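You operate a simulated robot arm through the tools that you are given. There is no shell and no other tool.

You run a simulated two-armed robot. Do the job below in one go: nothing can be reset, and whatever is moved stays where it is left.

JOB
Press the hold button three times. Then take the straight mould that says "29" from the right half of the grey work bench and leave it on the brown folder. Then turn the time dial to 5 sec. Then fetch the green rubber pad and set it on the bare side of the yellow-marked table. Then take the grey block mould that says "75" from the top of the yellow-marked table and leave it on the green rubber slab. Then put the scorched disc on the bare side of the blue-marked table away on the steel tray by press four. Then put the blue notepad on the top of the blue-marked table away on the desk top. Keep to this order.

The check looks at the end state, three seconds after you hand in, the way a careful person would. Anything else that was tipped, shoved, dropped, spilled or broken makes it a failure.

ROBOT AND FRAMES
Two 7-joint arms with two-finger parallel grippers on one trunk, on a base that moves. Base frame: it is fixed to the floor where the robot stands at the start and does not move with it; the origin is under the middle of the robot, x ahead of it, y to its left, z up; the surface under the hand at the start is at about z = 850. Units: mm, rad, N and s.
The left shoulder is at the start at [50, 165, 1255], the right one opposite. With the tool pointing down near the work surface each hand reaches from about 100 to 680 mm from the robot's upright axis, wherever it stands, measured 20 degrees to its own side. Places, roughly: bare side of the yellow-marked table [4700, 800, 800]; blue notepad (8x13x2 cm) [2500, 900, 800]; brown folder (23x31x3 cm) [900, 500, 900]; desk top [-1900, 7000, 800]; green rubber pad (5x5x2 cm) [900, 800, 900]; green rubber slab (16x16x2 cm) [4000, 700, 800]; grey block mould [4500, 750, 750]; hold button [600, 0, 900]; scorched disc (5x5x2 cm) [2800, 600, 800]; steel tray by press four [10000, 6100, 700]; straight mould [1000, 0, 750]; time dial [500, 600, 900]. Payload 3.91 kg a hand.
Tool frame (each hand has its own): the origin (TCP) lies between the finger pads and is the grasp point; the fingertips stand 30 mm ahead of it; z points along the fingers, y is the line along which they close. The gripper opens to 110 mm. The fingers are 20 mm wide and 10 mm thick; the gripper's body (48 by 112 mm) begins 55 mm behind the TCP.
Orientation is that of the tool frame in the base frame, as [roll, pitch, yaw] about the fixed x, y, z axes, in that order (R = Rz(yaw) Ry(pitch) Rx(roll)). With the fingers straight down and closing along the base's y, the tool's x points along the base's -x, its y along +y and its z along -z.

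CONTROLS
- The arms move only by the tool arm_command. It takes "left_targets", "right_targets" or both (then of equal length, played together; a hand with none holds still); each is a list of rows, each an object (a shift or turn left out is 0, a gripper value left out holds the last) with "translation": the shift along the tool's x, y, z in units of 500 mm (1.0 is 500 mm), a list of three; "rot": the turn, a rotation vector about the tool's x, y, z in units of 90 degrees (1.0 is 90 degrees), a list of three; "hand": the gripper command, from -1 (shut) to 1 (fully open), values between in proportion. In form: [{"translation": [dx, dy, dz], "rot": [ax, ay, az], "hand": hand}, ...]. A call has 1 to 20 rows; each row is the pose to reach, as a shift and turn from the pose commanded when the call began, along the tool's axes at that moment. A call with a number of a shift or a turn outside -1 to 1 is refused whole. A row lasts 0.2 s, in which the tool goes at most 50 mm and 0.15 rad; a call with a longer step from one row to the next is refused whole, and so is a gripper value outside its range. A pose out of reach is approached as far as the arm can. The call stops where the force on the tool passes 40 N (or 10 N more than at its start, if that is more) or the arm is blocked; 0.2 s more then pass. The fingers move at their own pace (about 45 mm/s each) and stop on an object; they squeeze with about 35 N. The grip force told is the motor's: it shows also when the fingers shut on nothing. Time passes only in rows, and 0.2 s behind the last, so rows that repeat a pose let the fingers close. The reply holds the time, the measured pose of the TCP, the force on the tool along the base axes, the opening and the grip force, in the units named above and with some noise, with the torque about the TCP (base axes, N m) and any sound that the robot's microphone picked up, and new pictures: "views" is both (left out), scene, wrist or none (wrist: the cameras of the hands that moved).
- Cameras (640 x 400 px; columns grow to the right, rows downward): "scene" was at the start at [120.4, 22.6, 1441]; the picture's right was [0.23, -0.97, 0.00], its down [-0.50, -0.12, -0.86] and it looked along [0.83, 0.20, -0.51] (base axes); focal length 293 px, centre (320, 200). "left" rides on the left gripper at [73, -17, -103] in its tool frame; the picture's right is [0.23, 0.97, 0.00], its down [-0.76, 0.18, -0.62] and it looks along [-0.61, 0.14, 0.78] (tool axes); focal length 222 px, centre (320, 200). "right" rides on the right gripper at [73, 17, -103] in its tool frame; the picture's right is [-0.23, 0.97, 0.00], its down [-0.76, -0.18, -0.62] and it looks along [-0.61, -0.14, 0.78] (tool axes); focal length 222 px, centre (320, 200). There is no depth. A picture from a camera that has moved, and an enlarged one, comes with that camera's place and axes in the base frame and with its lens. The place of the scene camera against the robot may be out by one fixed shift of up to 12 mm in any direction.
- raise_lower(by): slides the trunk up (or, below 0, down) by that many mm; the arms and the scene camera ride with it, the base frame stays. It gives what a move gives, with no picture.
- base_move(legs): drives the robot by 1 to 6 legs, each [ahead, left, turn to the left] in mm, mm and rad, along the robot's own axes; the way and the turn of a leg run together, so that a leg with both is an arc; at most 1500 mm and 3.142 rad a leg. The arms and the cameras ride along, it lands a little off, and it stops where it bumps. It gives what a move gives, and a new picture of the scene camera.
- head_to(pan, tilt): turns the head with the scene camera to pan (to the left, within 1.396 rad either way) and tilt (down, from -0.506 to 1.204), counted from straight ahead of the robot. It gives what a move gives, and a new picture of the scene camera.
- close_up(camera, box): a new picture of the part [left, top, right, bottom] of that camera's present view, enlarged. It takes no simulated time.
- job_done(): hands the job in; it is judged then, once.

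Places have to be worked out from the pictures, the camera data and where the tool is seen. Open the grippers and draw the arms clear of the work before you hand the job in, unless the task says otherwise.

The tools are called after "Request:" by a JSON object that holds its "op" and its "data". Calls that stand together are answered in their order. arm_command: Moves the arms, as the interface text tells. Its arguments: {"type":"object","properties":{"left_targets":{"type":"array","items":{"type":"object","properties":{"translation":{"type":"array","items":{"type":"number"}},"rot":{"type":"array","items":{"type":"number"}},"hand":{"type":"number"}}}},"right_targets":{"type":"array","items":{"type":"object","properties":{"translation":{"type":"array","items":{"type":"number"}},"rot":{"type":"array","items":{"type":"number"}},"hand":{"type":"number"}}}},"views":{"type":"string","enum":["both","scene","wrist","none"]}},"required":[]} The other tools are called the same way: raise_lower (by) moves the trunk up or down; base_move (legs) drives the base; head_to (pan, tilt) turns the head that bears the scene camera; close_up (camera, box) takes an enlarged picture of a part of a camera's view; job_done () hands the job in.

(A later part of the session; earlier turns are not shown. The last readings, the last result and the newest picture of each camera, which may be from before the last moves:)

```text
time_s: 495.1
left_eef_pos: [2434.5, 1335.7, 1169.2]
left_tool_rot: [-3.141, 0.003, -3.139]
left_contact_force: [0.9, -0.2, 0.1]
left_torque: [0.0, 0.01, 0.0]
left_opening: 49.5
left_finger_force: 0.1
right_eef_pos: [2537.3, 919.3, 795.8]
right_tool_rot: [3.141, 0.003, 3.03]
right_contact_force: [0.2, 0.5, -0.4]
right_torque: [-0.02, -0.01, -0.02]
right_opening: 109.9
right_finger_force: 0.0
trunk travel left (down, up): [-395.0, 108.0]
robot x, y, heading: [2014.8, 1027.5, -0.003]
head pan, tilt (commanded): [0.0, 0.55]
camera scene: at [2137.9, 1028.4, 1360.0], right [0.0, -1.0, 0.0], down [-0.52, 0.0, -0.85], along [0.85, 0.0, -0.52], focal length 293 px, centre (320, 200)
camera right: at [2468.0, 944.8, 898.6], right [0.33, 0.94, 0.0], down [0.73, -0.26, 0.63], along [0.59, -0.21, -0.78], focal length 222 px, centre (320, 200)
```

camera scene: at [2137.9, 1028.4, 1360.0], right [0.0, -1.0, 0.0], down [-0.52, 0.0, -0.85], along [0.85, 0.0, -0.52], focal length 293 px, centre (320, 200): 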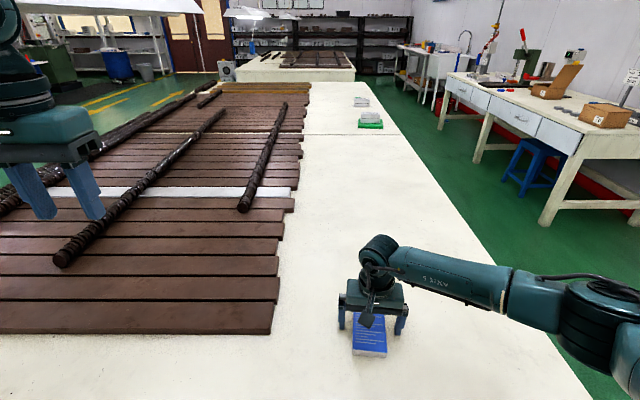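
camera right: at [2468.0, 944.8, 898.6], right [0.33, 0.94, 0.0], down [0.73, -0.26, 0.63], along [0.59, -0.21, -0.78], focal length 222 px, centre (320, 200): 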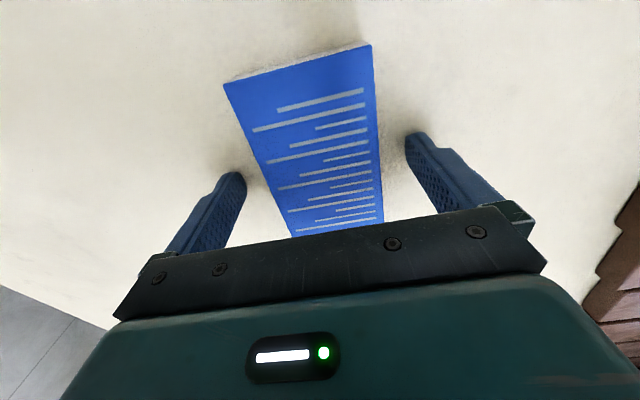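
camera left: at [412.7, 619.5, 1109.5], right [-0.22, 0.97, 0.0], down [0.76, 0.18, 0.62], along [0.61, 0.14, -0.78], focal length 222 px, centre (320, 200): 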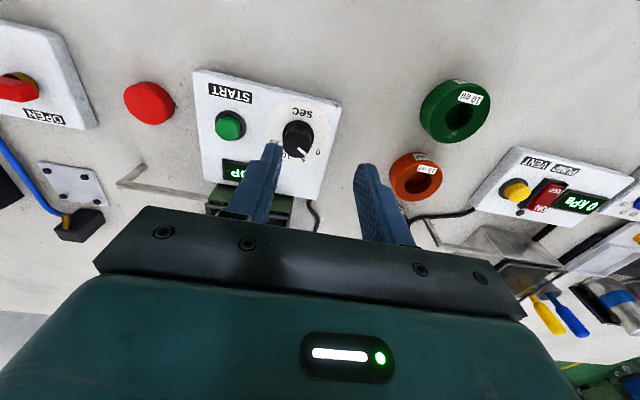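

Good: the fingers straddle the notepad. I'll close and lift.

Request:
{"op": "arm_command", "data": {"right_targets": [{"hand": -1}, {"hand": -1}, {"hand": -1}, {"hand": -1}, {"hand": -1}], "views": "wrist"}}

Request:
{"op": "arm_command", "data": {"right_targets": [{"translation": [0, 0, -0.02], "hand": -1}, {"translation": [0, 0, -0.07], "hand": -1}, {"translation": [0, 0, -0.14], "hand": -1}, {"translation": [0, 0, -0.22], "hand": -1}, {"translation": [0, 0, -0.3], "hand": -1}, {"translation": [0, 0, -0.3], "hand": -1}], "views": "both"}}

```text
time_s: 496.2
left_eef_pos: [2434.5, 1336.3, 1169.2]
left_tool_rot: [3.142, 0.002, -3.141]
left_contact_force: [-0.4, 0.2, 0.3]
left_torque: [0.01, 0.0, 0.01]
left_opening: 49.3
left_finger_force: 0.1
right_eef_pos: [2538.2, 919.0, 795.4]
right_tool_rot: [-3.141, 0.003, 3.03]
right_contact_force: [0.4, 1.3, -0.1]
right_torque: [0.02, -0.01, -0.02]
right_opening: 69.3
right_finger_force: 35.5
trunk travel left (down, up): [-395.0, 108.0]
robot x, y, heading: [2015.7, 1025.3, 0.001]
head pan, tilt (commanded): [0.0, 0.55]
camera right: at [2468.0, 944.9, 898.8], right [0.33, 0.94, 0.0], down [0.73, -0.26, 0.63], along [0.59, -0.21, -0.78], focal length 222 px, centre (320, 200)
```

right: 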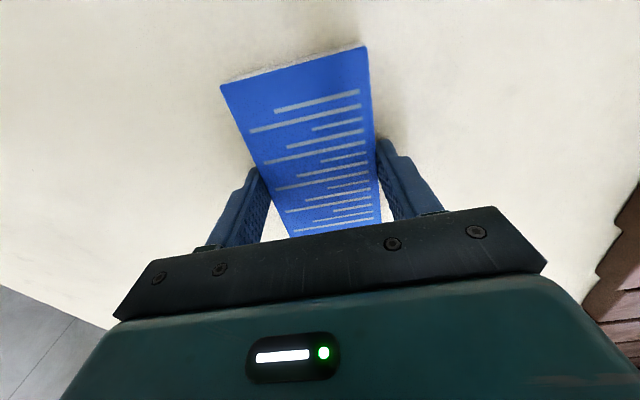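

```text
time_s: 497.6
left_eef_pos: [2435.4, 1336.5, 1168.9]
left_tool_rot: [3.14, 0.003, -3.141]
left_contact_force: [-0.9, -0.6, 0.1]
left_torque: [0.02, 0.02, -0.03]
left_opening: 49.5
left_finger_force: 0.0
right_eef_pos: [2541.0, 918.5, 942.4]
right_tool_rot: [3.141, 0.003, 3.03]
right_contact_force: [-0.2, 0.8, -0.7]
right_torque: [0.04, 0.0, -0.02]
right_opening: 69.3
right_finger_force: 35.2
trunk travel left (down, up): [-395.0, 108.0]
robot x, y, heading: [2016.2, 1025.7, -0.001]
head pan, tilt (commanded): [0.0, 0.55]
camera scene: at [2138.2, 1028.3, 1359.9], right [0.0, -1.0, 0.0], down [-0.52, 0.0, -0.85], along [0.85, 0.0, -0.52], focal length 293 px, centre (320, 200)
camera right: at [2470.8, 944.2, 1045.8], right [0.33, 0.94, 0.0], down [0.73, -0.26, 0.63], along [0.59, -0.21, -0.78], focal length 222 px, centre (320, 200)
```

scene: 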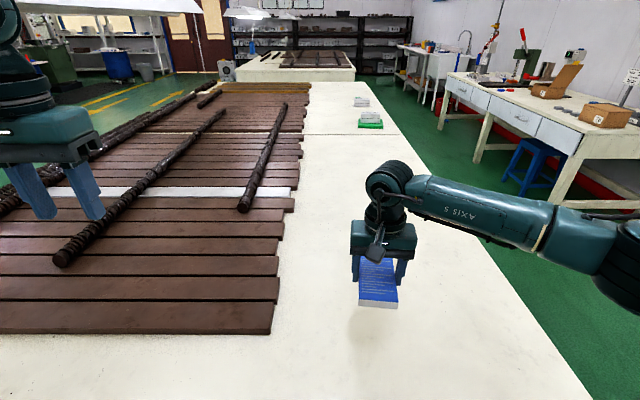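
right: 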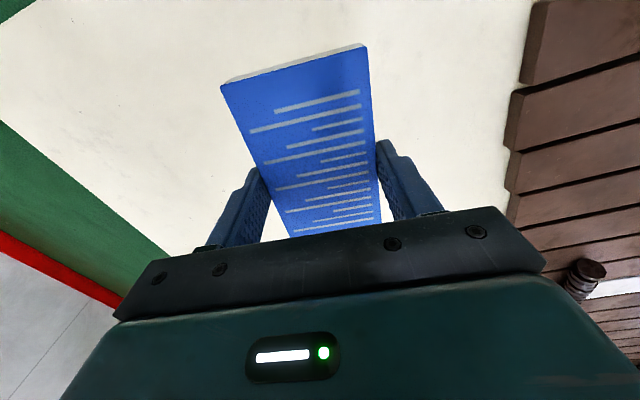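

The notepad is held at 69 mm. I'll draw the hand in and up, back off, and turn left to head up the aisle.

Request:
{"op": "arm_command", "data": {"right_targets": [{"translation": [0.07, 0, -0.05], "hand": -1}, {"translation": [0.14, -0.01, -0.1], "hand": -1}, {"translation": [0.21, -0.03, -0.15], "hand": -1}, {"translation": [0.28, -0.05, -0.2], "hand": -1}, {"translation": [0.35, -0.07, -0.25], "hand": -1}, {"translation": [0.41, -0.09, -0.3], "hand": -1}, {"translation": [0.41, -0.09, -0.3], "hand": -1}], "views": "none"}}

Request:
{"op": "base_move", "data": {"legs": [[-240, 0, 0], [0, 0, 1.571]]}}

Request:
{"op": "head_to", "data": {"pan": 0.2, "tilt": 0.35}}

```text
time_s: 499.2
left_eef_pos: [2434.5, 1334.2, 1170.2]
left_tool_rot: [3.141, 0.003, -3.141]
left_contact_force: [-0.5, 0.4, -0.4]
left_torque: [0.01, -0.01, 0.0]
left_opening: 49.8
left_finger_force: 0.1
right_eef_pos: [2326.1, 898.2, 1093.2]
right_tool_rot: [3.14, 0.002, 3.029]
right_contact_force: [0.0, -0.3, -2.3]
right_torque: [0.0, 0.03, -0.03]
right_opening: 69.2
right_finger_force: 34.8
trunk travel left (down, up): [-395.0, 108.0]
robot x, y, heading: [2014.0, 1027.2, 0.006]
head pan, tilt (commanded): [0.0, 0.55]
```

```text
time_s: 504.9
left_eef_pos: [1467.4, 1443.2, 1169.8]
left_tool_rot: [-3.141, 0.003, -1.562]
left_contact_force: [0.1, -0.1, 0.0]
left_torque: [0.05, 0.0, 0.01]
left_opening: 49.7
left_finger_force: 0.0
right_eef_pos: [1903.4, 1339.5, 1092.5]
right_tool_rot: [3.14, 0.004, -1.675]
right_contact_force: [0.2, -0.5, -1.4]
right_torque: [-0.02, -0.01, -0.02]
right_opening: 69.2
right_finger_force: 35.1
trunk travel left (down, up): [-395.0, 108.0]
robot x, y, heading: [1775.5, 1026.1, 1.575]
head pan, tilt (commanded): [0.0, 0.55]
camera scene: at [1779.8, 1146.7, 1360.0], right [1.0, 0.01, 0.0], down [0.0, -0.52, -0.85], along [-0.01, 0.85, -0.52], focal length 293 px, centre (320, 200)
```

scene: 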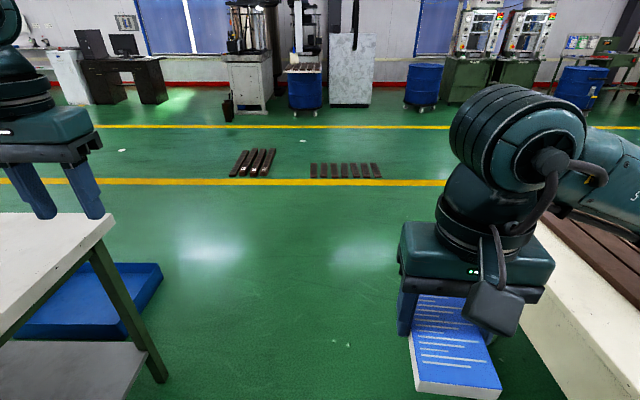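

```text
time_s: 505.6
left_eef_pos: [1466.1, 1443.0, 1168.6]
left_tool_rot: [3.141, 0.003, -1.563]
left_contact_force: [-0.3, 0.1, -0.9]
left_torque: [-0.01, 0.02, -0.02]
left_opening: 49.6
left_finger_force: 0.1
right_eef_pos: [1903.7, 1338.4, 1092.2]
right_tool_rot: [-3.14, 0.004, -1.674]
right_contact_force: [0.2, -0.1, -1.6]
right_torque: [-0.01, -0.03, -0.02]
right_opening: 69.3
right_finger_force: 35.2
trunk travel left (down, up): [-395.0, 108.0]
robot x, y, heading: [1774.6, 1024.2, 1.581]
head pan, tilt (commanded): [0.201, 0.351]
camera scene: at [1761.3, 1148.0, 1378.2], right [0.98, 0.21, 0.0], down [0.07, -0.34, -0.94], along [-0.2, 0.92, -0.34], focal length 293 px, centre (320, 200)
```

scene: 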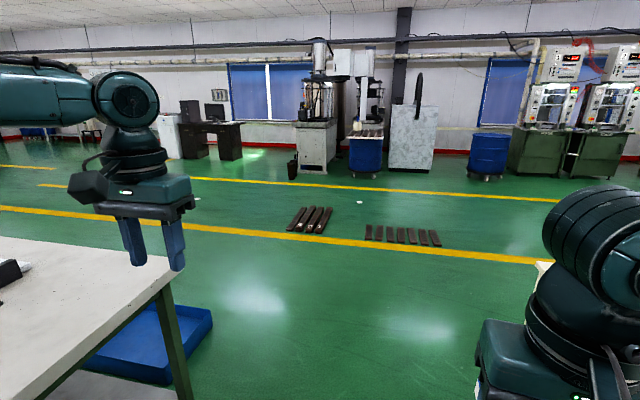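

The desk with monitors is at the far left, near x -2600 to -1350 and y≈7000. I'll drive up the aisle to y≈3160, below the floor bars, and turn left.

Request:
{"op": "base_move", "data": {"legs": [[1450, 0, -0.008], [680, 0, 0], [0, 0, 1.571]]}}

Request:
{"op": "head_to", "data": {"pan": 0.0, "tilt": 0.35}}

```text
time_s: 519.9
left_eef_pos: [1380.7, 2830.3, 1169.2]
left_tool_rot: [3.141, 0.002, -0.003]
left_contact_force: [-0.4, 0.4, 0.2]
left_torque: [0.02, -0.04, 0.0]
left_opening: 49.4
left_finger_force: 0.1
right_eef_pos: [1490.6, 3267.1, 1093.5]
right_tool_rot: [3.141, 0.005, -0.118]
right_contact_force: [-0.6, 0.3, -1.6]
right_torque: [-0.01, 0.03, 0.0]
right_opening: 69.3
right_finger_force: 35.2
trunk travel left (down, up): [-395.0, 108.0]
robot x, y, heading: [1803.0, 3138.8, 3.138]
head pan, tilt (commanded): [0.201, 0.351]
camera scene: at [1684.2, 3120.5, 1378.2], right [-0.2, 0.98, 0.0], down [0.34, 0.07, -0.94], along [-0.92, -0.18, -0.34], focal length 293 px, centre (320, 200)
```

scene: 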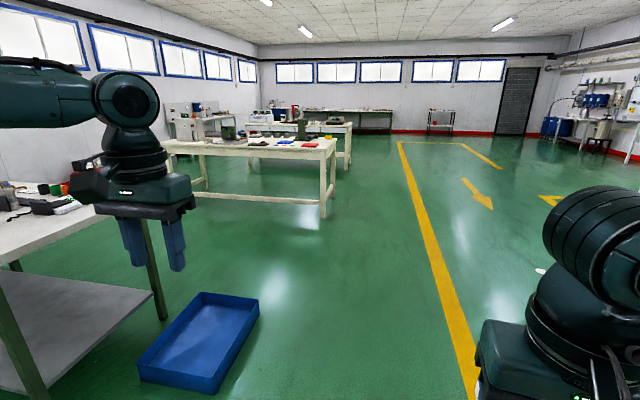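

```text
time_s: 520.6
left_eef_pos: [1380.6, 2830.5, 1169.6]
left_tool_rot: [3.141, 0.003, -0.004]
left_contact_force: [0.0, -1.1, 0.6]
left_torque: [0.01, -0.02, -0.01]
left_opening: 49.1
left_finger_force: 0.1
right_eef_pos: [1490.4, 3267.7, 1092.9]
right_tool_rot: [3.141, 0.005, -0.118]
right_contact_force: [0.1, 0.0, -1.4]
right_torque: [-0.01, -0.01, 0.02]
right_opening: 69.5
right_finger_force: 35.0
trunk travel left (down, up): [-395.0, 108.0]
robot x, y, heading: [1800.7, 3138.9, 3.136]
head pan, tilt (commanded): [0.0, 0.351]
camera scene: at [1682.3, 3139.1, 1378.2], right [0.0, 1.0, 0.0], down [0.34, 0.0, -0.94], along [-0.94, 0.0, -0.34], focal length 293 px, centre (320, 200)
```

scene: 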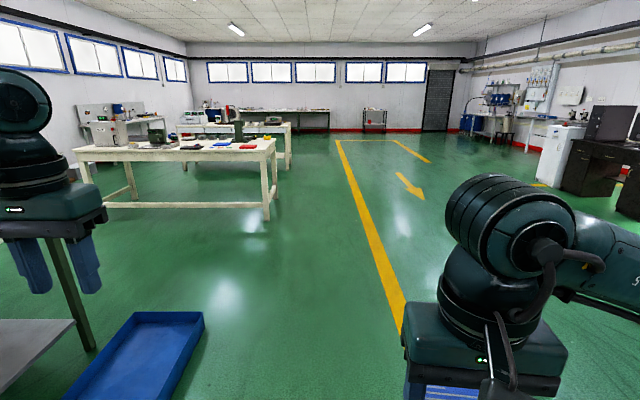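

The way ahead is open floor. I'll drive on to x≈-300, then turn right toward the desk.

Request:
{"op": "base_move", "data": {"legs": [[1450, 0, 0], [650, 0, 0], [0, 0, -1.571]]}}

Request:
{"op": "head_to", "data": {"pan": 0.4, "tilt": 0.3}}

```text
time_s: 534.9
left_eef_pos: [-606.0, 3515.3, 1170.1]
left_tool_rot: [-3.14, 0.002, -1.547]
left_contact_force: [0.1, -0.3, 0.5]
left_torque: [0.03, 0.02, 0.02]
left_opening: 49.5
left_finger_force: 0.1
right_eef_pos: [-168.9, 3417.7, 1091.8]
right_tool_rot: [3.141, 0.003, -1.661]
right_contact_force: [-0.6, 0.7, -0.7]
right_torque: [0.0, -0.01, 0.0]
right_opening: 69.2
right_finger_force: 34.5
trunk travel left (down, up): [-395.0, 108.0]
robot x, y, heading: [-290.1, 3103.3, 1.593]
head pan, tilt (commanded): [0.0, 0.351]
camera scene: at [-288.7, 3226.5, 1378.2], right [1.0, 0.03, 0.0], down [0.01, -0.34, -0.94], along [-0.02, 0.94, -0.34], focal length 293 px, centre (320, 200)
```

scene: 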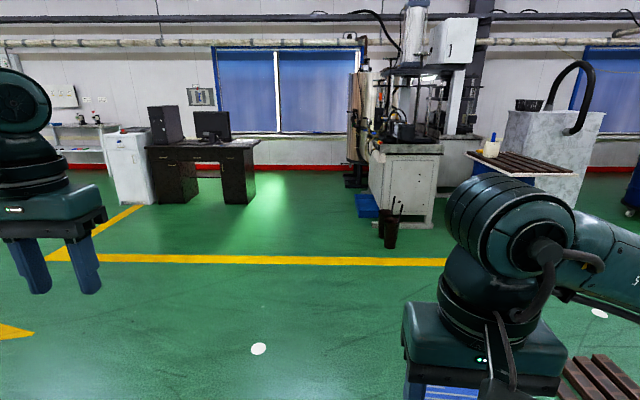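

```text
time_s: 535.7
left_eef_pos: [-607.6, 3514.8, 1169.3]
left_tool_rot: [3.141, 0.0, -1.546]
left_contact_force: [0.4, 0.0, -0.4]
left_torque: [0.01, -0.01, 0.0]
left_opening: 49.4
left_finger_force: 0.0
right_eef_pos: [-166.8, 3417.1, 1092.8]
right_tool_rot: [-3.141, 0.004, -1.66]
right_contact_force: [-0.6, -0.9, -0.7]
right_torque: [0.02, 0.0, -0.03]
right_opening: 69.3
right_finger_force: 34.7
trunk travel left (down, up): [-395.0, 108.0]
robot x, y, heading: [-287.9, 3100.8, 1.596]
head pan, tilt (commanded): [0.4, 0.3]
camera scene: at [-324.8, 3218.5, 1382.9], right [0.91, 0.41, 0.0], down [0.12, -0.27, -0.96], along [-0.39, 0.87, -0.3], focal length 293 px, centre (320, 200)
```

scene: 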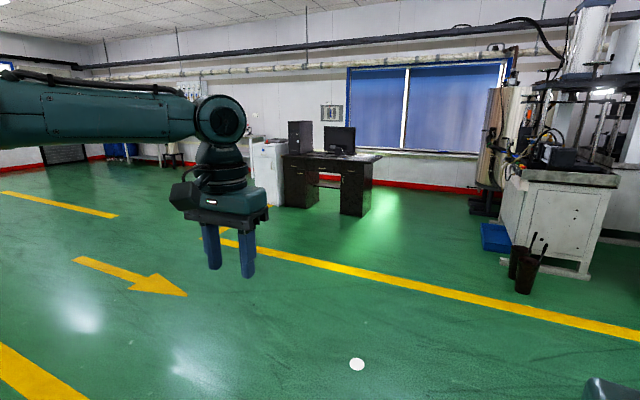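

The desk front is at about y 6720, x -2480 to -1350, z≈740. There's a small white disc on the floor at (-676, 4505) that I'll avoid. I'll strafe left to x≈-1660 first, then go ahead.

Request:
{"op": "base_move", "data": {"legs": [[0, 1370, -0.02], [0, 0, -0.005]]}}

Request:
{"op": "head_to", "data": {"pan": 0.0, "tilt": 0.35}}

```text
time_s: 547.9
left_eef_pos: [-1914.1, 3518.9, 1169.4]
left_tool_rot: [3.141, 0.002, -1.588]
left_contact_force: [0.1, 0.0, 0.4]
left_torque: [-0.04, -0.02, 0.01]
left_opening: 49.6
left_finger_force: 0.0
right_eef_pos: [-1479.8, 3402.3, 1092.1]
right_tool_rot: [-3.141, 0.003, -1.702]
right_contact_force: [-0.1, 1.2, -1.1]
right_torque: [0.05, -0.02, 0.02]
right_opening: 69.3
right_finger_force: 35.0
trunk travel left (down, up): [-395.0, 108.0]
robot x, y, heading: [-1615.9, 3089.6, 1.558]
head pan, tilt (commanded): [0.4, 0.3]
camera scene: at [-1644.9, 3210.7, 1383.0], right [0.93, 0.37, 0.0], down [0.11, -0.27, -0.96], along [-0.36, 0.89, -0.3], focal length 293 px, centre (320, 200)
```

scene: 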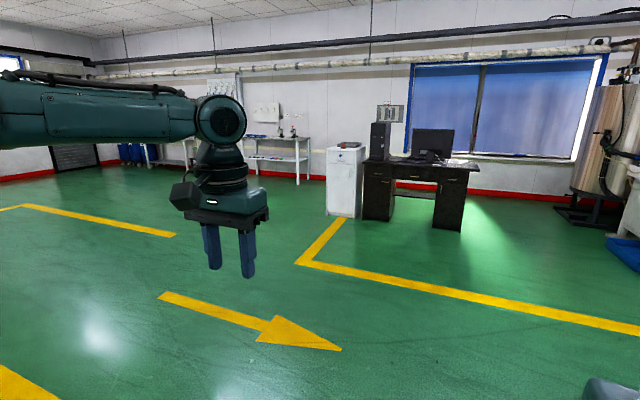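

```text
time_s: 548.7
left_eef_pos: [-1914.2, 3518.9, 1169.7]
left_tool_rot: [-3.14, 0.002, -1.587]
left_contact_force: [1.3, -0.6, 0.3]
left_torque: [0.02, 0.04, -0.02]
left_opening: 49.4
left_finger_force: 0.0
right_eef_pos: [-1479.9, 3402.1, 1092.1]
right_tool_rot: [3.141, 0.003, -1.7]
right_contact_force: [-0.9, 1.6, -1.7]
right_torque: [0.01, 0.02, 0.01]
right_opening: 69.2
right_finger_force: 35.0
trunk travel left (down, up): [-395.0, 108.0]
robot x, y, heading: [-1615.2, 3091.8, 1.551]
head pan, tilt (commanded): [0.0, 0.351]
camera scene: at [-1608.6, 3217.2, 1378.2], right [1.0, -0.02, 0.0], down [-0.01, -0.34, -0.94], along [0.01, 0.94, -0.34], focal length 293 px, centre (320, 200)
```

scene: 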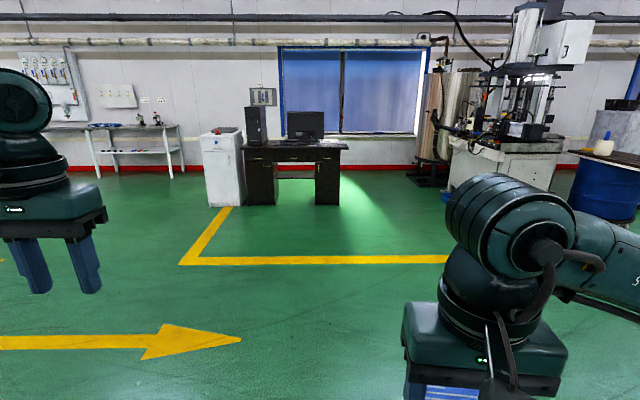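

A clear straight run to the desk. I'll zoom in on it.

Request:
{"op": "close_up", "data": {"camera": "scene", "box": [195, 95, 365, 215]}}

```text
3.33 times, centred on (280, 155) of scene
camera zoom: at [-1608.6, 3217.2, 1378.2], right [1.0, -0.02, 0.0], down [-0.01, -0.34, -0.94], along [0.01, 0.94, -0.34], focal length 976 px, centre (453, 350)
```

zoom: 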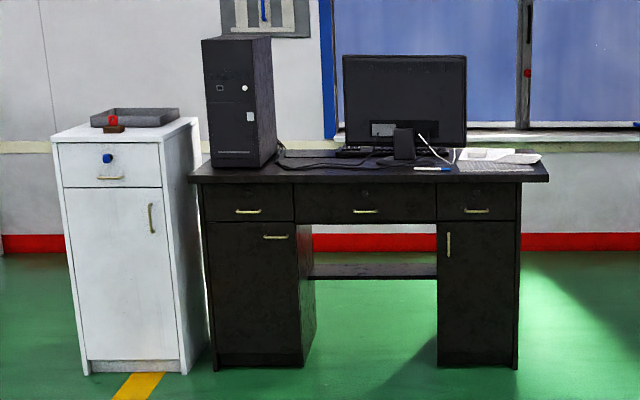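

The desk has a PC tower, monitor, cables and papers on it, so I need a free spot. I'll drive ahead to y≈5900 and look down at its top.

Request:
{"op": "base_move", "data": {"legs": [[1400, 0, 0.01], [1400, 0, 0.0]]}}

Request:
{"op": "head_to", "data": {"pan": 0.0, "tilt": 0.45}}

```text
time_s: 562.5
left_eef_pos: [-1859.9, 6353.5, 1170.7]
left_tool_rot: [3.141, 0.001, -1.579]
left_contact_force: [-0.6, -0.8, -0.2]
left_torque: [0.02, 0.0, 0.03]
left_opening: 49.5
left_finger_force: 0.0
right_eef_pos: [-1423.1, 6241.6, 1092.5]
right_tool_rot: [-3.141, 0.003, -1.694]
right_contact_force: [0.0, -0.4, -0.3]
right_torque: [0.01, 0.03, -0.02]
right_opening: 69.3
right_finger_force: 34.9
trunk travel left (down, up): [-395.0, 108.0]
robot x, y, heading: [-1557.3, 5929.5, 1.565]
head pan, tilt (commanded): [0.0, 0.351]
camera scene: at [-1551.4, 6054.5, 1378.2], right [1.0, -0.01, 0.0], down [0.0, -0.34, -0.94], along [0.01, 0.94, -0.34], focal length 293 px, centre (320, 200)
```

scene: 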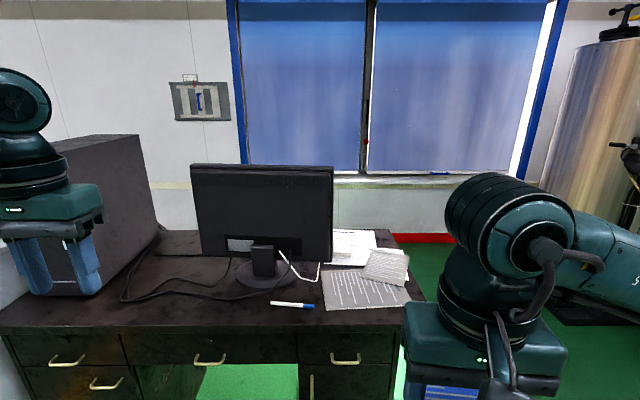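

```text
time_s: 563.1
left_eef_pos: [-1860.5, 6353.9, 1170.8]
left_tool_rot: [3.141, 0.001, -1.581]
left_contact_force: [0.1, -0.4, 0.1]
left_torque: [0.01, -0.02, -0.01]
left_opening: 49.5
left_finger_force: 0.0
right_eef_pos: [-1424.0, 6241.2, 1092.3]
right_tool_rot: [-3.14, 0.004, -1.693]
right_contact_force: [0.0, 0.8, -0.9]
right_torque: [-0.03, 0.01, -0.05]
right_opening: 69.3
right_finger_force: 34.8
trunk travel left (down, up): [-395.0, 108.0]
robot x, y, heading: [-1559.0, 5930.2, 1.56]
head pan, tilt (commanded): [0.0, 0.45]
camera scene: at [-1551.4, 6053.1, 1369.1], right [1.0, -0.01, 0.0], down [0.0, -0.43, -0.9], along [0.01, 0.9, -0.43], focal length 293 px, centre (320, 200)
```

scene: 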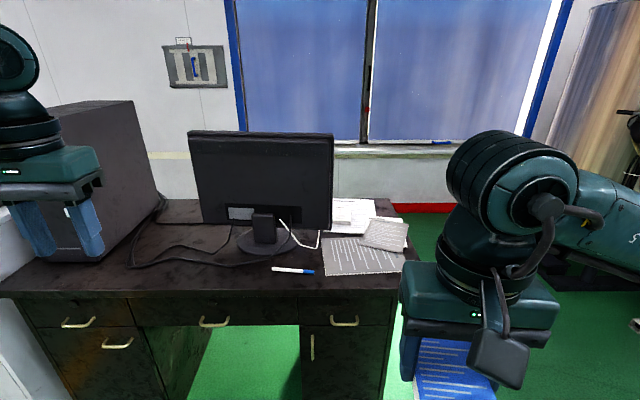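

I'm close enough to see the desk top. I'll zoom in to pick a free area and check the cables.

Request:
{"op": "close_up", "data": {"camera": "scene", "box": [90, 190, 420, 310]}}

```text
1.94 times, centred on (255, 250) of scene
camera zoom: at [-1551.4, 6053.1, 1369.1], right [1.0, -0.01, 0.0], down [0.0, -0.43, -0.9], along [0.01, 0.9, -0.43], focal length 568 px, centre (446, 103)
```

zoom: 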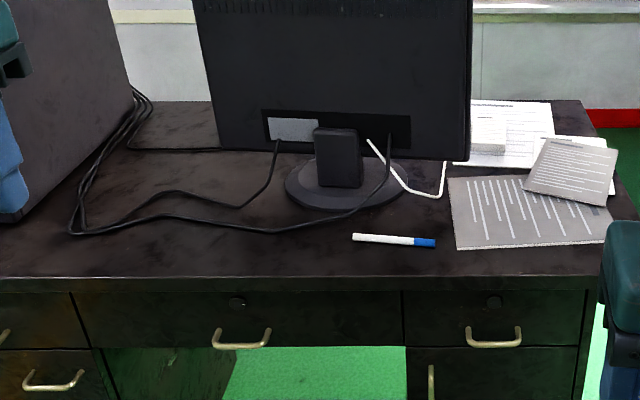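

There is a clear strip in front of the cables, left of the pen, near x≈-2000 and y≈6740–6860. The notepad should lie with its long side along the desk edge. First I'll retract the left hand away from the desk equipment, then shift left.

Request:
{"op": "arm_command", "data": {"left_targets": [{"translation": [0.06, 0.0, -0.03]}, {"translation": [0.12, 0.0, -0.06]}, {"translation": [0.18, 0.0, -0.09]}, {"translation": [0.24, 0.0, -0.1]}, {"translation": [0.3, 0.0, -0.1]}, {"translation": [0.3, 0.0, -0.1]}], "views": "none"}}

Request:
{"op": "base_move", "data": {"legs": [[0, 430, 0.01]]}}

```text
time_s: 564.5
left_eef_pos: [-1863.3, 6202.6, 1218.1]
left_tool_rot: [3.141, 0.0, -1.578]
left_contact_force: [-0.7, 0.6, 0.2]
left_torque: [0.0, 0.01, 0.01]
left_opening: 49.3
left_finger_force: 0.0
right_eef_pos: [-1424.9, 6242.2, 1090.8]
right_tool_rot: [-3.141, 0.002, -1.694]
right_contact_force: [-0.1, -0.5, -1.0]
right_torque: [0.02, 0.01, -0.04]
right_opening: 69.4
right_finger_force: 34.7
trunk travel left (down, up): [-395.0, 108.0]
robot x, y, heading: [-1562.2, 5931.1, 1.562]
head pan, tilt (commanded): [0.0, 0.45]
```

```text
time_s: 568.8
left_eef_pos: [-2292.3, 6195.0, 1217.4]
left_tool_rot: [3.141, 0.003, -1.558]
left_contact_force: [-0.7, 0.6, 0.1]
left_torque: [-0.01, -0.02, 0.0]
left_opening: 49.4
left_finger_force: 0.1
right_eef_pos: [-1854.4, 6242.1, 1093.6]
right_tool_rot: [-3.141, 0.005, -1.672]
right_contact_force: [-0.5, 0.0, -1.4]
right_torque: [0.0, -0.02, 0.01]
right_opening: 69.7
right_finger_force: 35.5
trunk travel left (down, up): [-395.0, 108.0]
robot x, y, heading: [-1978.8, 5928.5, 1.588]
head pan, tilt (commanded): [0.0, 0.45]
camera scene: at [-1977.8, 6052.2, 1369.0], right [1.0, 0.01, 0.0], down [0.01, -0.44, -0.9], along [-0.01, 0.9, -0.44], focal length 293 px, centre (320, 200)
```

scene: 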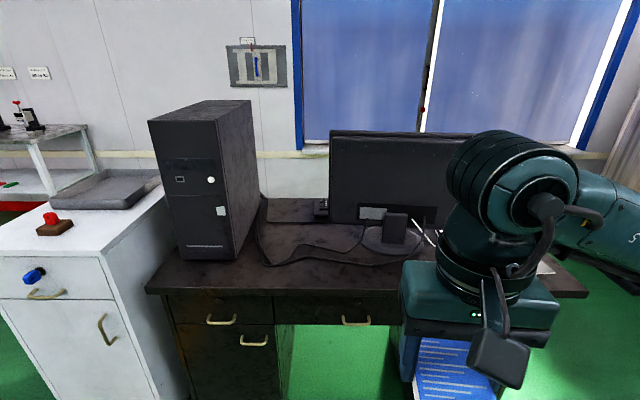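

Tower, cabinet and monitor are all in view and clear of my path. I'll square up and drive ahead to the desk standoff.

Request:
{"op": "base_move", "data": {"legs": [[450, 0, -0.017]]}}

Request:
{"op": "head_to", "data": {"pan": 0.0, "tilt": 0.75}}

```text
time_s: 571.6
left_eef_pos: [-2295.0, 6660.2, 1217.8]
left_tool_rot: [3.141, 0.002, -1.568]
left_contact_force: [1.0, 0.6, -0.1]
left_torque: [0.0, -0.01, -0.01]
left_opening: 49.5
left_finger_force: 0.1
right_eef_pos: [-1856.6, 6704.5, 1093.6]
right_tool_rot: [3.141, 0.002, -1.681]
right_contact_force: [0.3, -0.2, -1.1]
right_torque: [-0.02, -0.06, 0.01]
right_opening: 69.2
right_finger_force: 34.8
trunk travel left (down, up): [-395.0, 108.0]
robot x, y, heading: [-1981.1, 6390.7, 1.571]
head pan, tilt (commanded): [0.0, 0.45]
camera scene: at [-1980.7, 6515.6, 1369.0], right [1.0, 0.0, 0.0], down [0.0, -0.44, -0.9], along [0.0, 0.9, -0.44], focal length 293 px, centre (320, 200)
```

scene: 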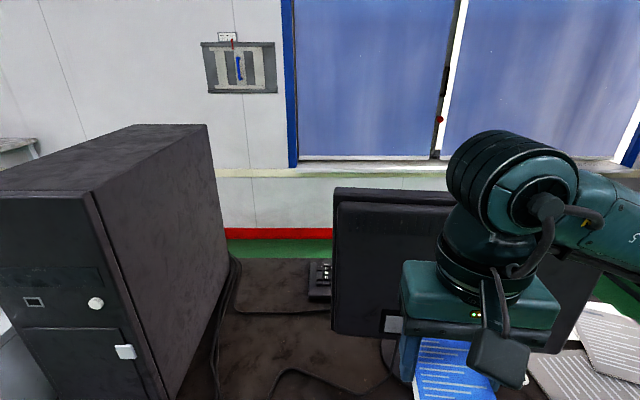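

```text
time_s: 572.4
left_eef_pos: [-2294.7, 6660.5, 1217.4]
left_tool_rot: [3.14, 0.002, -1.567]
left_contact_force: [0.1, 0.5, 0.0]
left_torque: [0.01, 0.0, 0.0]
left_opening: 49.3
left_finger_force: 0.1
right_eef_pos: [-1856.4, 6703.5, 1092.1]
right_tool_rot: [-3.141, 0.003, -1.679]
right_contact_force: [0.3, -0.2, -1.5]
right_torque: [0.04, 0.02, -0.03]
right_opening: 69.3
right_finger_force: 34.9
trunk travel left (down, up): [-395.0, 108.0]
robot x, y, heading: [-1980.3, 6388.9, 1.584]
head pan, tilt (commanded): [0.0, 0.75]
camera scene: at [-1980.6, 6506.2, 1342.7], right [1.0, 0.0, 0.0], down [0.0, -0.68, -0.73], along [0.0, 0.73, -0.68], focal length 293 px, centre (320, 200)
```

scene: 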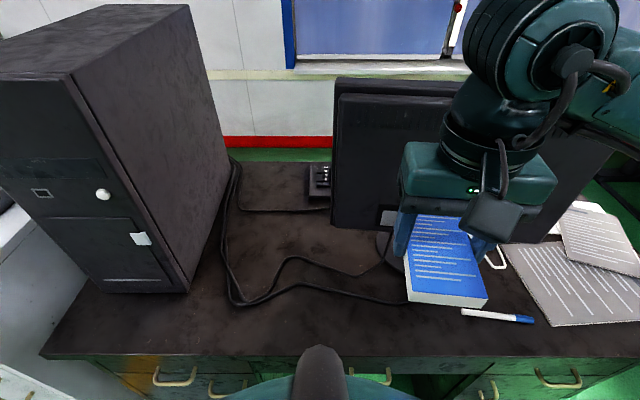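

From above, the desk's front edge is y≈6721 and the nearest cable runs at y≈6844–6864 around x≈-2025. That leaves about 120 mm of free depth. I'll swing the notepad so its long side is parallel to the edge and move it over (-2025, 6775), staying high.

Request:
{"op": "arm_command", "data": {"right_targets": [{"translation": [-0.009, 0.029, 0], "rot": [0, 0, 0.078], "hand": -1}, {"translation": [-0.017, 0.058, 0], "rot": [0, 0, 0.155], "hand": -1}, {"translation": [-0.026, 0.088, 0], "rot": [0, 0, 0.233], "hand": -1}, {"translation": [-0.035, 0.117, 0], "rot": [0, 0, 0.31], "hand": -1}, {"translation": [-0.044, 0.146, 0], "rot": [0, 0, 0.388], "hand": -1}, {"translation": [-0.052, 0.175, 0], "rot": [0, 0, 0.465], "hand": -1}, {"translation": [-0.061, 0.204, 0], "rot": [0, 0, 0.543], "hand": -1}, {"translation": [-0.07, 0.234, 0], "rot": [0, 0, 0.62], "hand": -1}, {"translation": [-0.078, 0.263, 0], "rot": [0, 0, 0.698], "hand": -1}, {"translation": [-0.087, 0.292, 0], "rot": [0, 0, 0.775], "hand": -1}, {"translation": [-0.096, 0.321, 0], "rot": [0, 0, 0.853], "hand": -1}, {"translation": [-0.1044, 0.3504, 0], "rot": [0, 0, 0.93], "hand": -1}, {"translation": [-0.1044, 0.3504, 0], "rot": [0, 0, 0.93], "hand": -1}], "views": "both"}}

```text
time_s: 575.2
left_eef_pos: [-2294.7, 6660.3, 1219.2]
left_tool_rot: [3.141, 0.002, -1.569]
left_contact_force: [-0.3, 0.2, -0.1]
left_torque: [0.03, -0.03, -0.03]
left_opening: 49.6
left_finger_force: 0.1
right_eef_pos: [-2026.2, 6775.5, 1092.0]
right_tool_rot: [3.137, 0.0, 3.14]
right_contact_force: [0.6, -0.6, -1.6]
right_torque: [0.0, 0.04, 0.01]
right_opening: 69.1
right_finger_force: 35.4
trunk travel left (down, up): [-395.0, 108.0]
robot x, y, heading: [-1986.1, 6392.1, 1.573]
head pan, tilt (commanded): [0.0, 0.75]
camera scene: at [-1980.5, 6506.1, 1342.6], right [1.0, 0.0, 0.0], down [0.0, -0.68, -0.73], along [0.0, 0.73, -0.68], focal length 293 px, centre (320, 200)
camera right: at [-2097.2, 6793.6, 1195.8], right [0.23, 0.97, 0.0], down [0.76, -0.18, 0.62], along [0.61, -0.14, -0.78], focal length 222 px, centre (320, 200)
```

scene: 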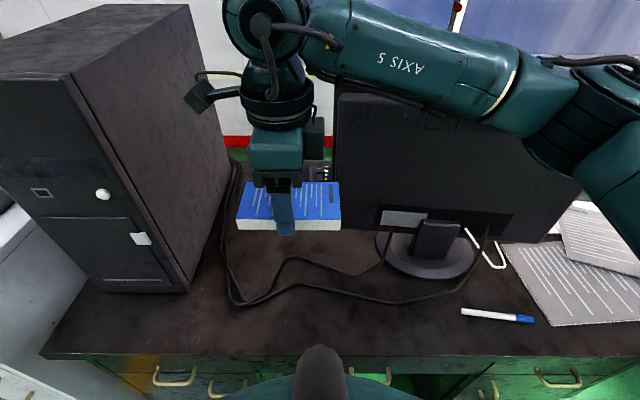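
right: 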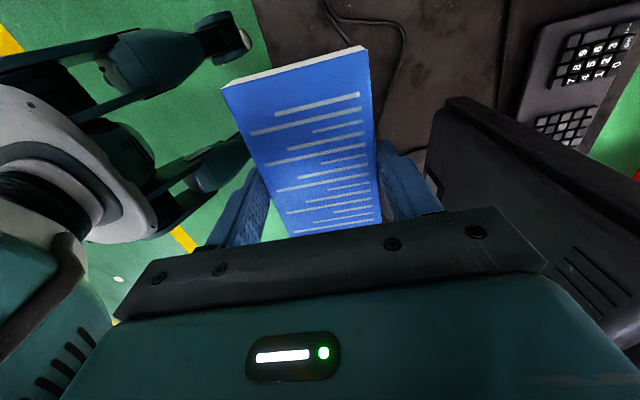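

The notepad is parallel to the desk edge over the free strip, with the monitor about 160 mm behind. I'll descend partway and check clearances.

Request:
{"op": "arm_command", "data": {"right_targets": [{"translation": [0, 0, 0.07], "hand": -1}, {"translation": [0, 0, 0.14], "hand": -1}, {"translation": [0, 0, 0.21], "hand": -1}, {"translation": [0, 0, 0.28], "hand": -1}, {"translation": [0, 0, 0.36], "hand": -1}, {"translation": [0, 0, 0.44], "hand": -1}, {"translation": [0, 0, 0.44], "hand": -1}], "views": "both"}}

```text
time_s: 576.8
left_eef_pos: [-2296.1, 6659.5, 1217.5]
left_tool_rot: [-3.14, 0.002, -1.568]
left_contact_force: [0.1, 0.1, -0.4]
left_torque: [-0.02, 0.0, 0.03]
left_opening: 49.4
left_finger_force: 0.1
right_eef_pos: [-2024.6, 6778.7, 875.1]
right_tool_rot: [3.139, -0.001, -3.141]
right_contact_force: [-0.1, 0.5, -1.4]
right_torque: [0.0, -0.02, -0.02]
right_opening: 68.9
right_finger_force: 35.2
trunk travel left (down, up): [-395.0, 108.0]
robot x, y, heading: [-1983.7, 6393.1, 1.575]
head pan, tilt (commanded): [0.0, 0.75]
camera scene: at [-1980.6, 6506.1, 1342.6], right [1.0, 0.0, 0.0], down [0.0, -0.68, -0.73], along [0.0, 0.73, -0.68], focal length 293 px, centre (320, 200)
camera right: at [-2096.6, 6795.4, 977.8], right [0.23, 0.97, 0.0], down [0.76, -0.18, 0.62], along [0.61, -0.14, -0.78], focal length 222 px, centre (320, 200)
```

scene: 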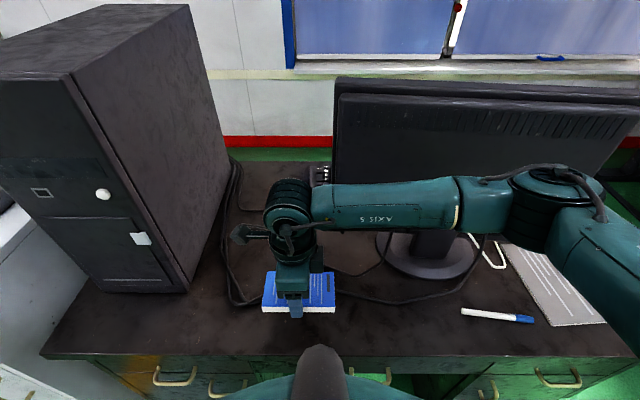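
right: 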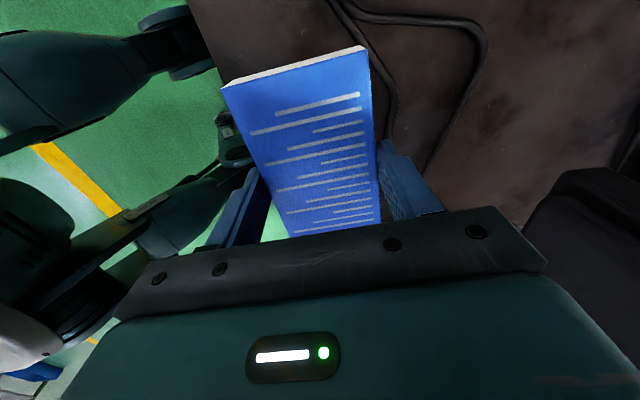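

The wrist view shows the desk edge nearer y≈6703, the cable at y≈6814–6848, and a desktop around z≈765. I'll shift 30 mm right and 17 mm toward me, which gives about 25–35 mm margin on each side.

Request:
{"op": "arm_command", "data": {"right_targets": [{"translation": [-0.03, -0.017, 0.02], "hand": -1}, {"translation": [-0.06, -0.0334, 0.05], "hand": -1}, {"translation": [-0.06, -0.0334, 0.05], "hand": -1}], "views": "both"}}

```text
time_s: 577.6
left_eef_pos: [-2295.4, 6662.0, 1217.8]
left_tool_rot: [3.141, 0.002, -1.568]
left_contact_force: [-0.2, -0.5, 0.2]
left_torque: [0.0, 0.03, -0.01]
left_opening: 49.3
left_finger_force: 0.0
right_eef_pos: [-1994.9, 6758.9, 850.5]
right_tool_rot: [3.138, -0.001, -3.141]
right_contact_force: [0.7, 0.1, -2.0]
right_torque: [0.0, 0.02, 0.02]
right_opening: 69.1
right_finger_force: 34.8
trunk travel left (down, up): [-395.0, 108.0]
robot x, y, heading: [-1980.4, 6390.3, 1.573]
head pan, tilt (commanded): [0.0, 0.75]
camera scene: at [-1980.8, 6506.1, 1342.6], right [1.0, 0.0, 0.0], down [0.0, -0.68, -0.73], along [0.0, 0.73, -0.68], focal length 293 px, centre (320, 200)
camera right: at [-2067.3, 6776.5, 953.5], right [0.23, 0.97, 0.0], down [0.76, -0.18, 0.62], along [0.61, -0.14, -0.78], focal length 222 px, centre (320, 200)
```

scene: 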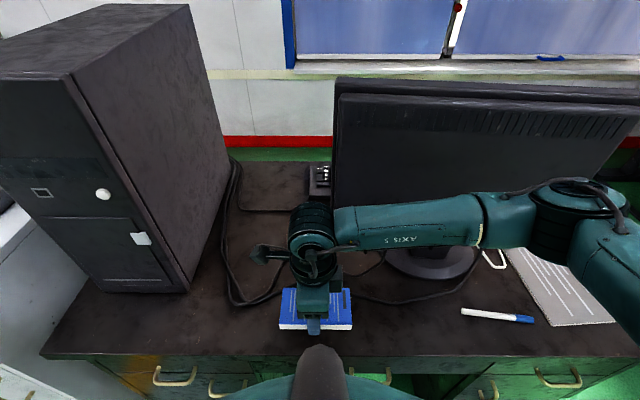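
right: 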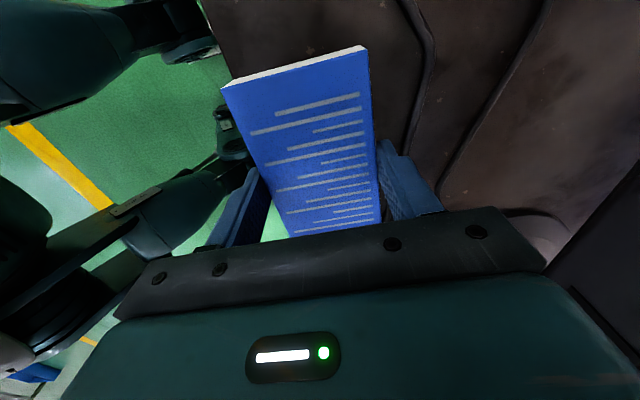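

Good margins: 27 mm to the front edge and about 37 mm to the cable. I'll lower slowly.

Request:
{"op": "arm_command", "data": {"right_targets": [{"translation": [0, 0, 0.014], "hand": -1}, {"translation": [0, 0, 0.028], "hand": -1}, {"translation": [0, 0, 0.042], "hand": -1}, {"translation": [0, 0, 0.054], "hand": -1}, {"translation": [0, 0, 0.062], "hand": -1}, {"translation": [0, 0, 0.062], "hand": -1}], "views": "wrist"}}

```text
time_s: 579.0
left_eef_pos: [-2294.8, 6659.9, 1217.8]
left_tool_rot: [-3.142, 0.003, -1.569]
left_contact_force: [-0.1, 0.4, 0.9]
left_torque: [-0.01, 0.0, -0.01]
left_opening: 49.7
left_finger_force: 0.0
right_eef_pos: [-1993.2, 6759.7, 816.8]
right_tool_rot: [3.138, 0.002, -3.14]
right_contact_force: [0.5, 0.3, -1.3]
right_torque: [0.02, -0.01, 0.0]
right_opening: 69.4
right_finger_force: 35.2
trunk travel left (down, up): [-395.0, 108.0]
robot x, y, heading: [-1986.4, 6389.1, 1.575]
head pan, tilt (commanded): [0.0, 0.75]
camera right: at [-2066.6, 6777.8, 920.3], right [0.23, 0.97, 0.0], down [0.76, -0.18, 0.62], along [0.61, -0.14, -0.78], focal length 222 px, centre (320, 200)
```

right: 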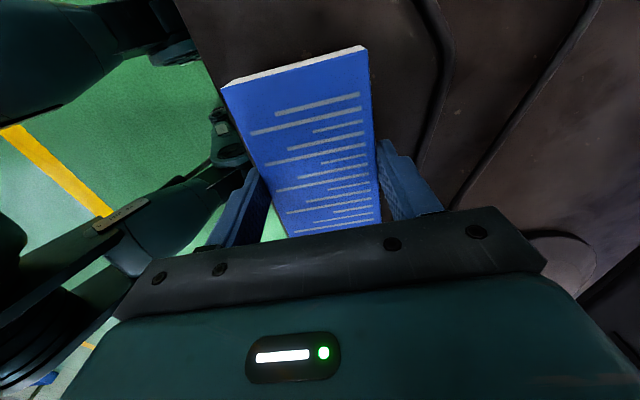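

Request:
{"op": "arm_command", "data": {"right_targets": [{"translation": [0, 0, 0.006], "hand": -1}, {"translation": [0, 0, 0.012], "hand": -1}, {"translation": [0, 0, 0.017], "hand": -1}, {"translation": [0, 0, 0.022], "hand": -1}, {"translation": [0, 0, 0.026], "hand": -1}, {"translation": [0, 0, 0.026], "hand": -1}], "views": "wrist"}}

```text
time_s: 580.4
left_eef_pos: [-2295.2, 6661.0, 1218.4]
left_tool_rot: [-3.141, 0.0, -1.568]
left_contact_force: [-0.6, -0.3, 0.6]
left_torque: [-0.02, -0.01, -0.01]
left_opening: 49.7
left_finger_force: 0.0
right_eef_pos: [-1993.8, 6760.3, 802.9]
right_tool_rot: [3.138, -0.002, 3.141]
right_contact_force: [-0.2, 0.1, -1.3]
right_torque: [-0.01, 0.02, 0.02]
right_opening: 69.1
right_finger_force: 35.2
trunk travel left (down, up): [-395.0, 108.0]
robot x, y, heading: [-1983.0, 6391.6, 1.574]
head pan, tilt (commanded): [0.0, 0.75]
camera right: at [-2066.0, 6778.2, 906.8], right [0.23, 0.97, 0.0], down [0.76, -0.18, 0.62], along [0.61, -0.14, -0.78], focal length 222 px, centre (320, 200)
```

right: 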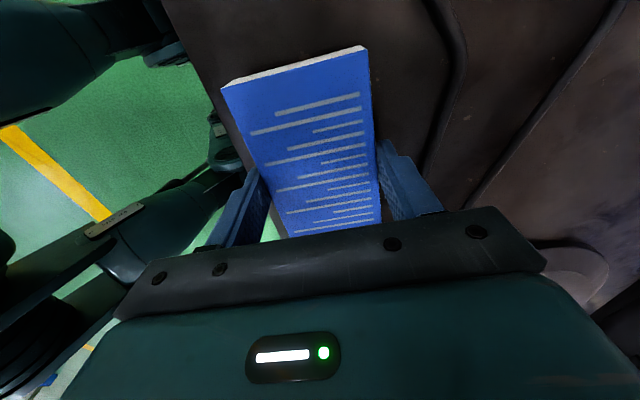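

No contact yet at 803. Triangulating again suggests the desktop is nearer z≈750. I'll continue down gently.

Request:
{"op": "arm_command", "data": {"right_targets": [{"translation": [0, 0, 0.005], "hand": -1}, {"translation": [0, 0, 0.01], "hand": -1}, {"translation": [0, 0, 0.014], "hand": -1}, {"translation": [0, 0, 0.018], "hand": -1}, {"translation": [0, 0, 0.022], "hand": -1}, {"translation": [0, 0, 0.022], "hand": -1}], "views": "none"}}

```text
time_s: 581.8
left_eef_pos: [-2295.9, 6660.1, 1218.0]
left_tool_rot: [-3.141, 0.002, -1.567]
left_contact_force: [-0.2, -0.9, -0.3]
left_torque: [0.0, 0.0, 0.01]
left_opening: 49.5
left_finger_force: 0.0
right_eef_pos: [-1994.1, 6761.2, 792.5]
right_tool_rot: [3.137, 0.001, -3.141]
right_contact_force: [0.0, -0.5, -1.0]
right_torque: [0.01, 0.02, 0.06]
right_opening: 69.1
right_finger_force: 34.5
trunk travel left (down, up): [-395.0, 108.0]
robot x, y, heading: [-1983.9, 6395.0, 1.579]
head pan, tilt (commanded): [0.0, 0.75]
```

Request:
{"op": "arm_command", "data": {"right_targets": [{"translation": [0, 0, 0.004], "hand": -1}, {"translation": [0, 0, 0.008], "hand": -1}, {"translation": [0, 0, 0.012], "hand": -1}, {"translation": [0, 0, 0.015], "hand": -1}, {"translation": [0, 0, 0.018], "hand": -1}, {"translation": [0, 0, 0.018], "hand": -1}], "views": "wrist"}}

```text
time_s: 582.6
left_eef_pos: [-2293.2, 6660.3, 1217.0]
left_tool_rot: [-3.14, 0.004, -1.567]
left_contact_force: [-0.2, 1.0, 0.0]
left_torque: [-0.02, -0.04, -0.01]
left_opening: 49.4
left_finger_force: 0.1
right_eef_pos: [-1996.8, 6762.9, 789.9]
right_tool_rot: [3.134, -0.003, -3.14]
right_contact_force: [3.8, -4.2, 16.8]
right_torque: [-0.04, -0.22, -0.06]
right_opening: 69.3
right_finger_force: 34.9
trunk travel left (down, up): [-395.0, 108.0]
robot x, y, heading: [-1983.2, 6391.1, 1.575]
head pan, tilt (commanded): [0.0, 0.75]
stopped in row 4 (right hand): the force on the tool passed its limit at 44 N (the readings are from after the stop); the commanded pose is now the measured one
camera right: at [-2067.1, 6779.3, 893.9], right [0.23, 0.97, 0.01], down [0.76, -0.18, 0.62], along [0.61, -0.13, -0.78], focal length 222 px, centre (320, 200)
```

right: 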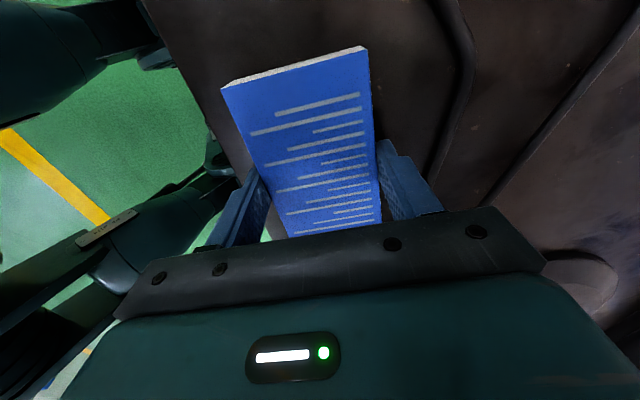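

Contact: the notepad is on the desk. I'll ease up, open just enough, and lift straight up.

Request:
{"op": "arm_command", "data": {"right_targets": [{"translation": [0, 0, -0.003], "hand": -1}, {"translation": [0, 0, -0.003], "hand": 0.55}, {"translation": [0, 0, -0.003], "hand": 0.55}, {"translation": [0, 0, -0.003], "hand": 0.55}, {"translation": [0, 0, -0.03], "hand": 0.55}, {"translation": [0, 0, -0.1], "hand": 0.55}, {"translation": [0, 0, -0.18], "hand": 0.55}, {"translation": [0, 0, -0.26], "hand": 0.55}, {"translation": [0, 0, -0.34], "hand": 0.55}, {"translation": [0, 0, -0.42], "hand": 0.55}, {"translation": [0, 0, -0.5], "hand": 0.55}, {"translation": [0, 0, -0.58], "hand": 0.55}], "views": "both"}}

```text
time_s: 585.2
left_eef_pos: [-2294.7, 6661.0, 1217.3]
left_tool_rot: [3.141, 0.002, -1.566]
left_contact_force: [0.5, 0.4, 0.7]
left_torque: [0.02, -0.01, 0.01]
left_opening: 49.4
left_finger_force: 0.0
right_eef_pos: [-1994.6, 6760.5, 1079.8]
right_tool_rot: [3.136, -0.002, -3.141]
right_contact_force: [1.0, -0.2, -0.4]
right_torque: [0.01, -0.02, -0.04]
right_opening: 85.4
right_finger_force: 0.1
trunk travel left (down, up): [-395.0, 108.0]
robot x, y, heading: [-1983.4, 6391.9, 1.577]
head pan, tilt (commanded): [0.0, 0.75]
camera scene: at [-1980.5, 6505.7, 1342.6], right [1.0, 0.0, 0.0], down [0.0, -0.68, -0.73], along [0.0, 0.73, -0.68], focal length 293 px, centre (320, 200)
camera right: at [-2066.0, 6777.8, 1183.4], right [0.23, 0.97, 0.01], down [0.76, -0.18, 0.62], along [0.61, -0.14, -0.78], focal length 222 px, centre (320, 200)
```

scene: 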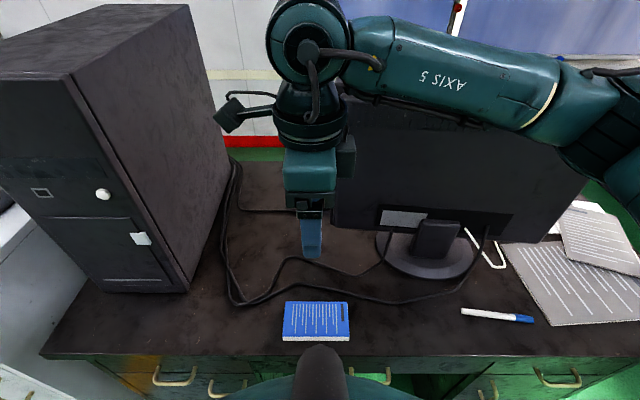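
right: 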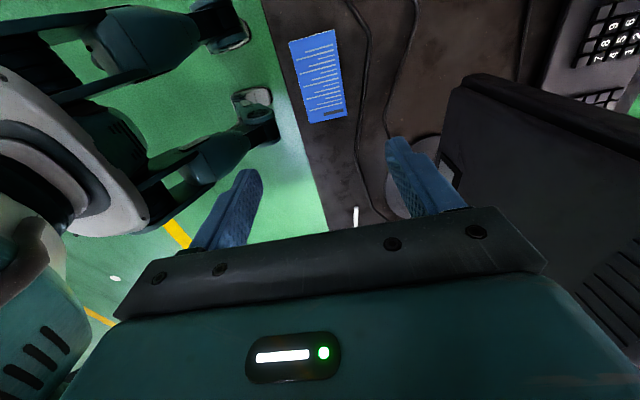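

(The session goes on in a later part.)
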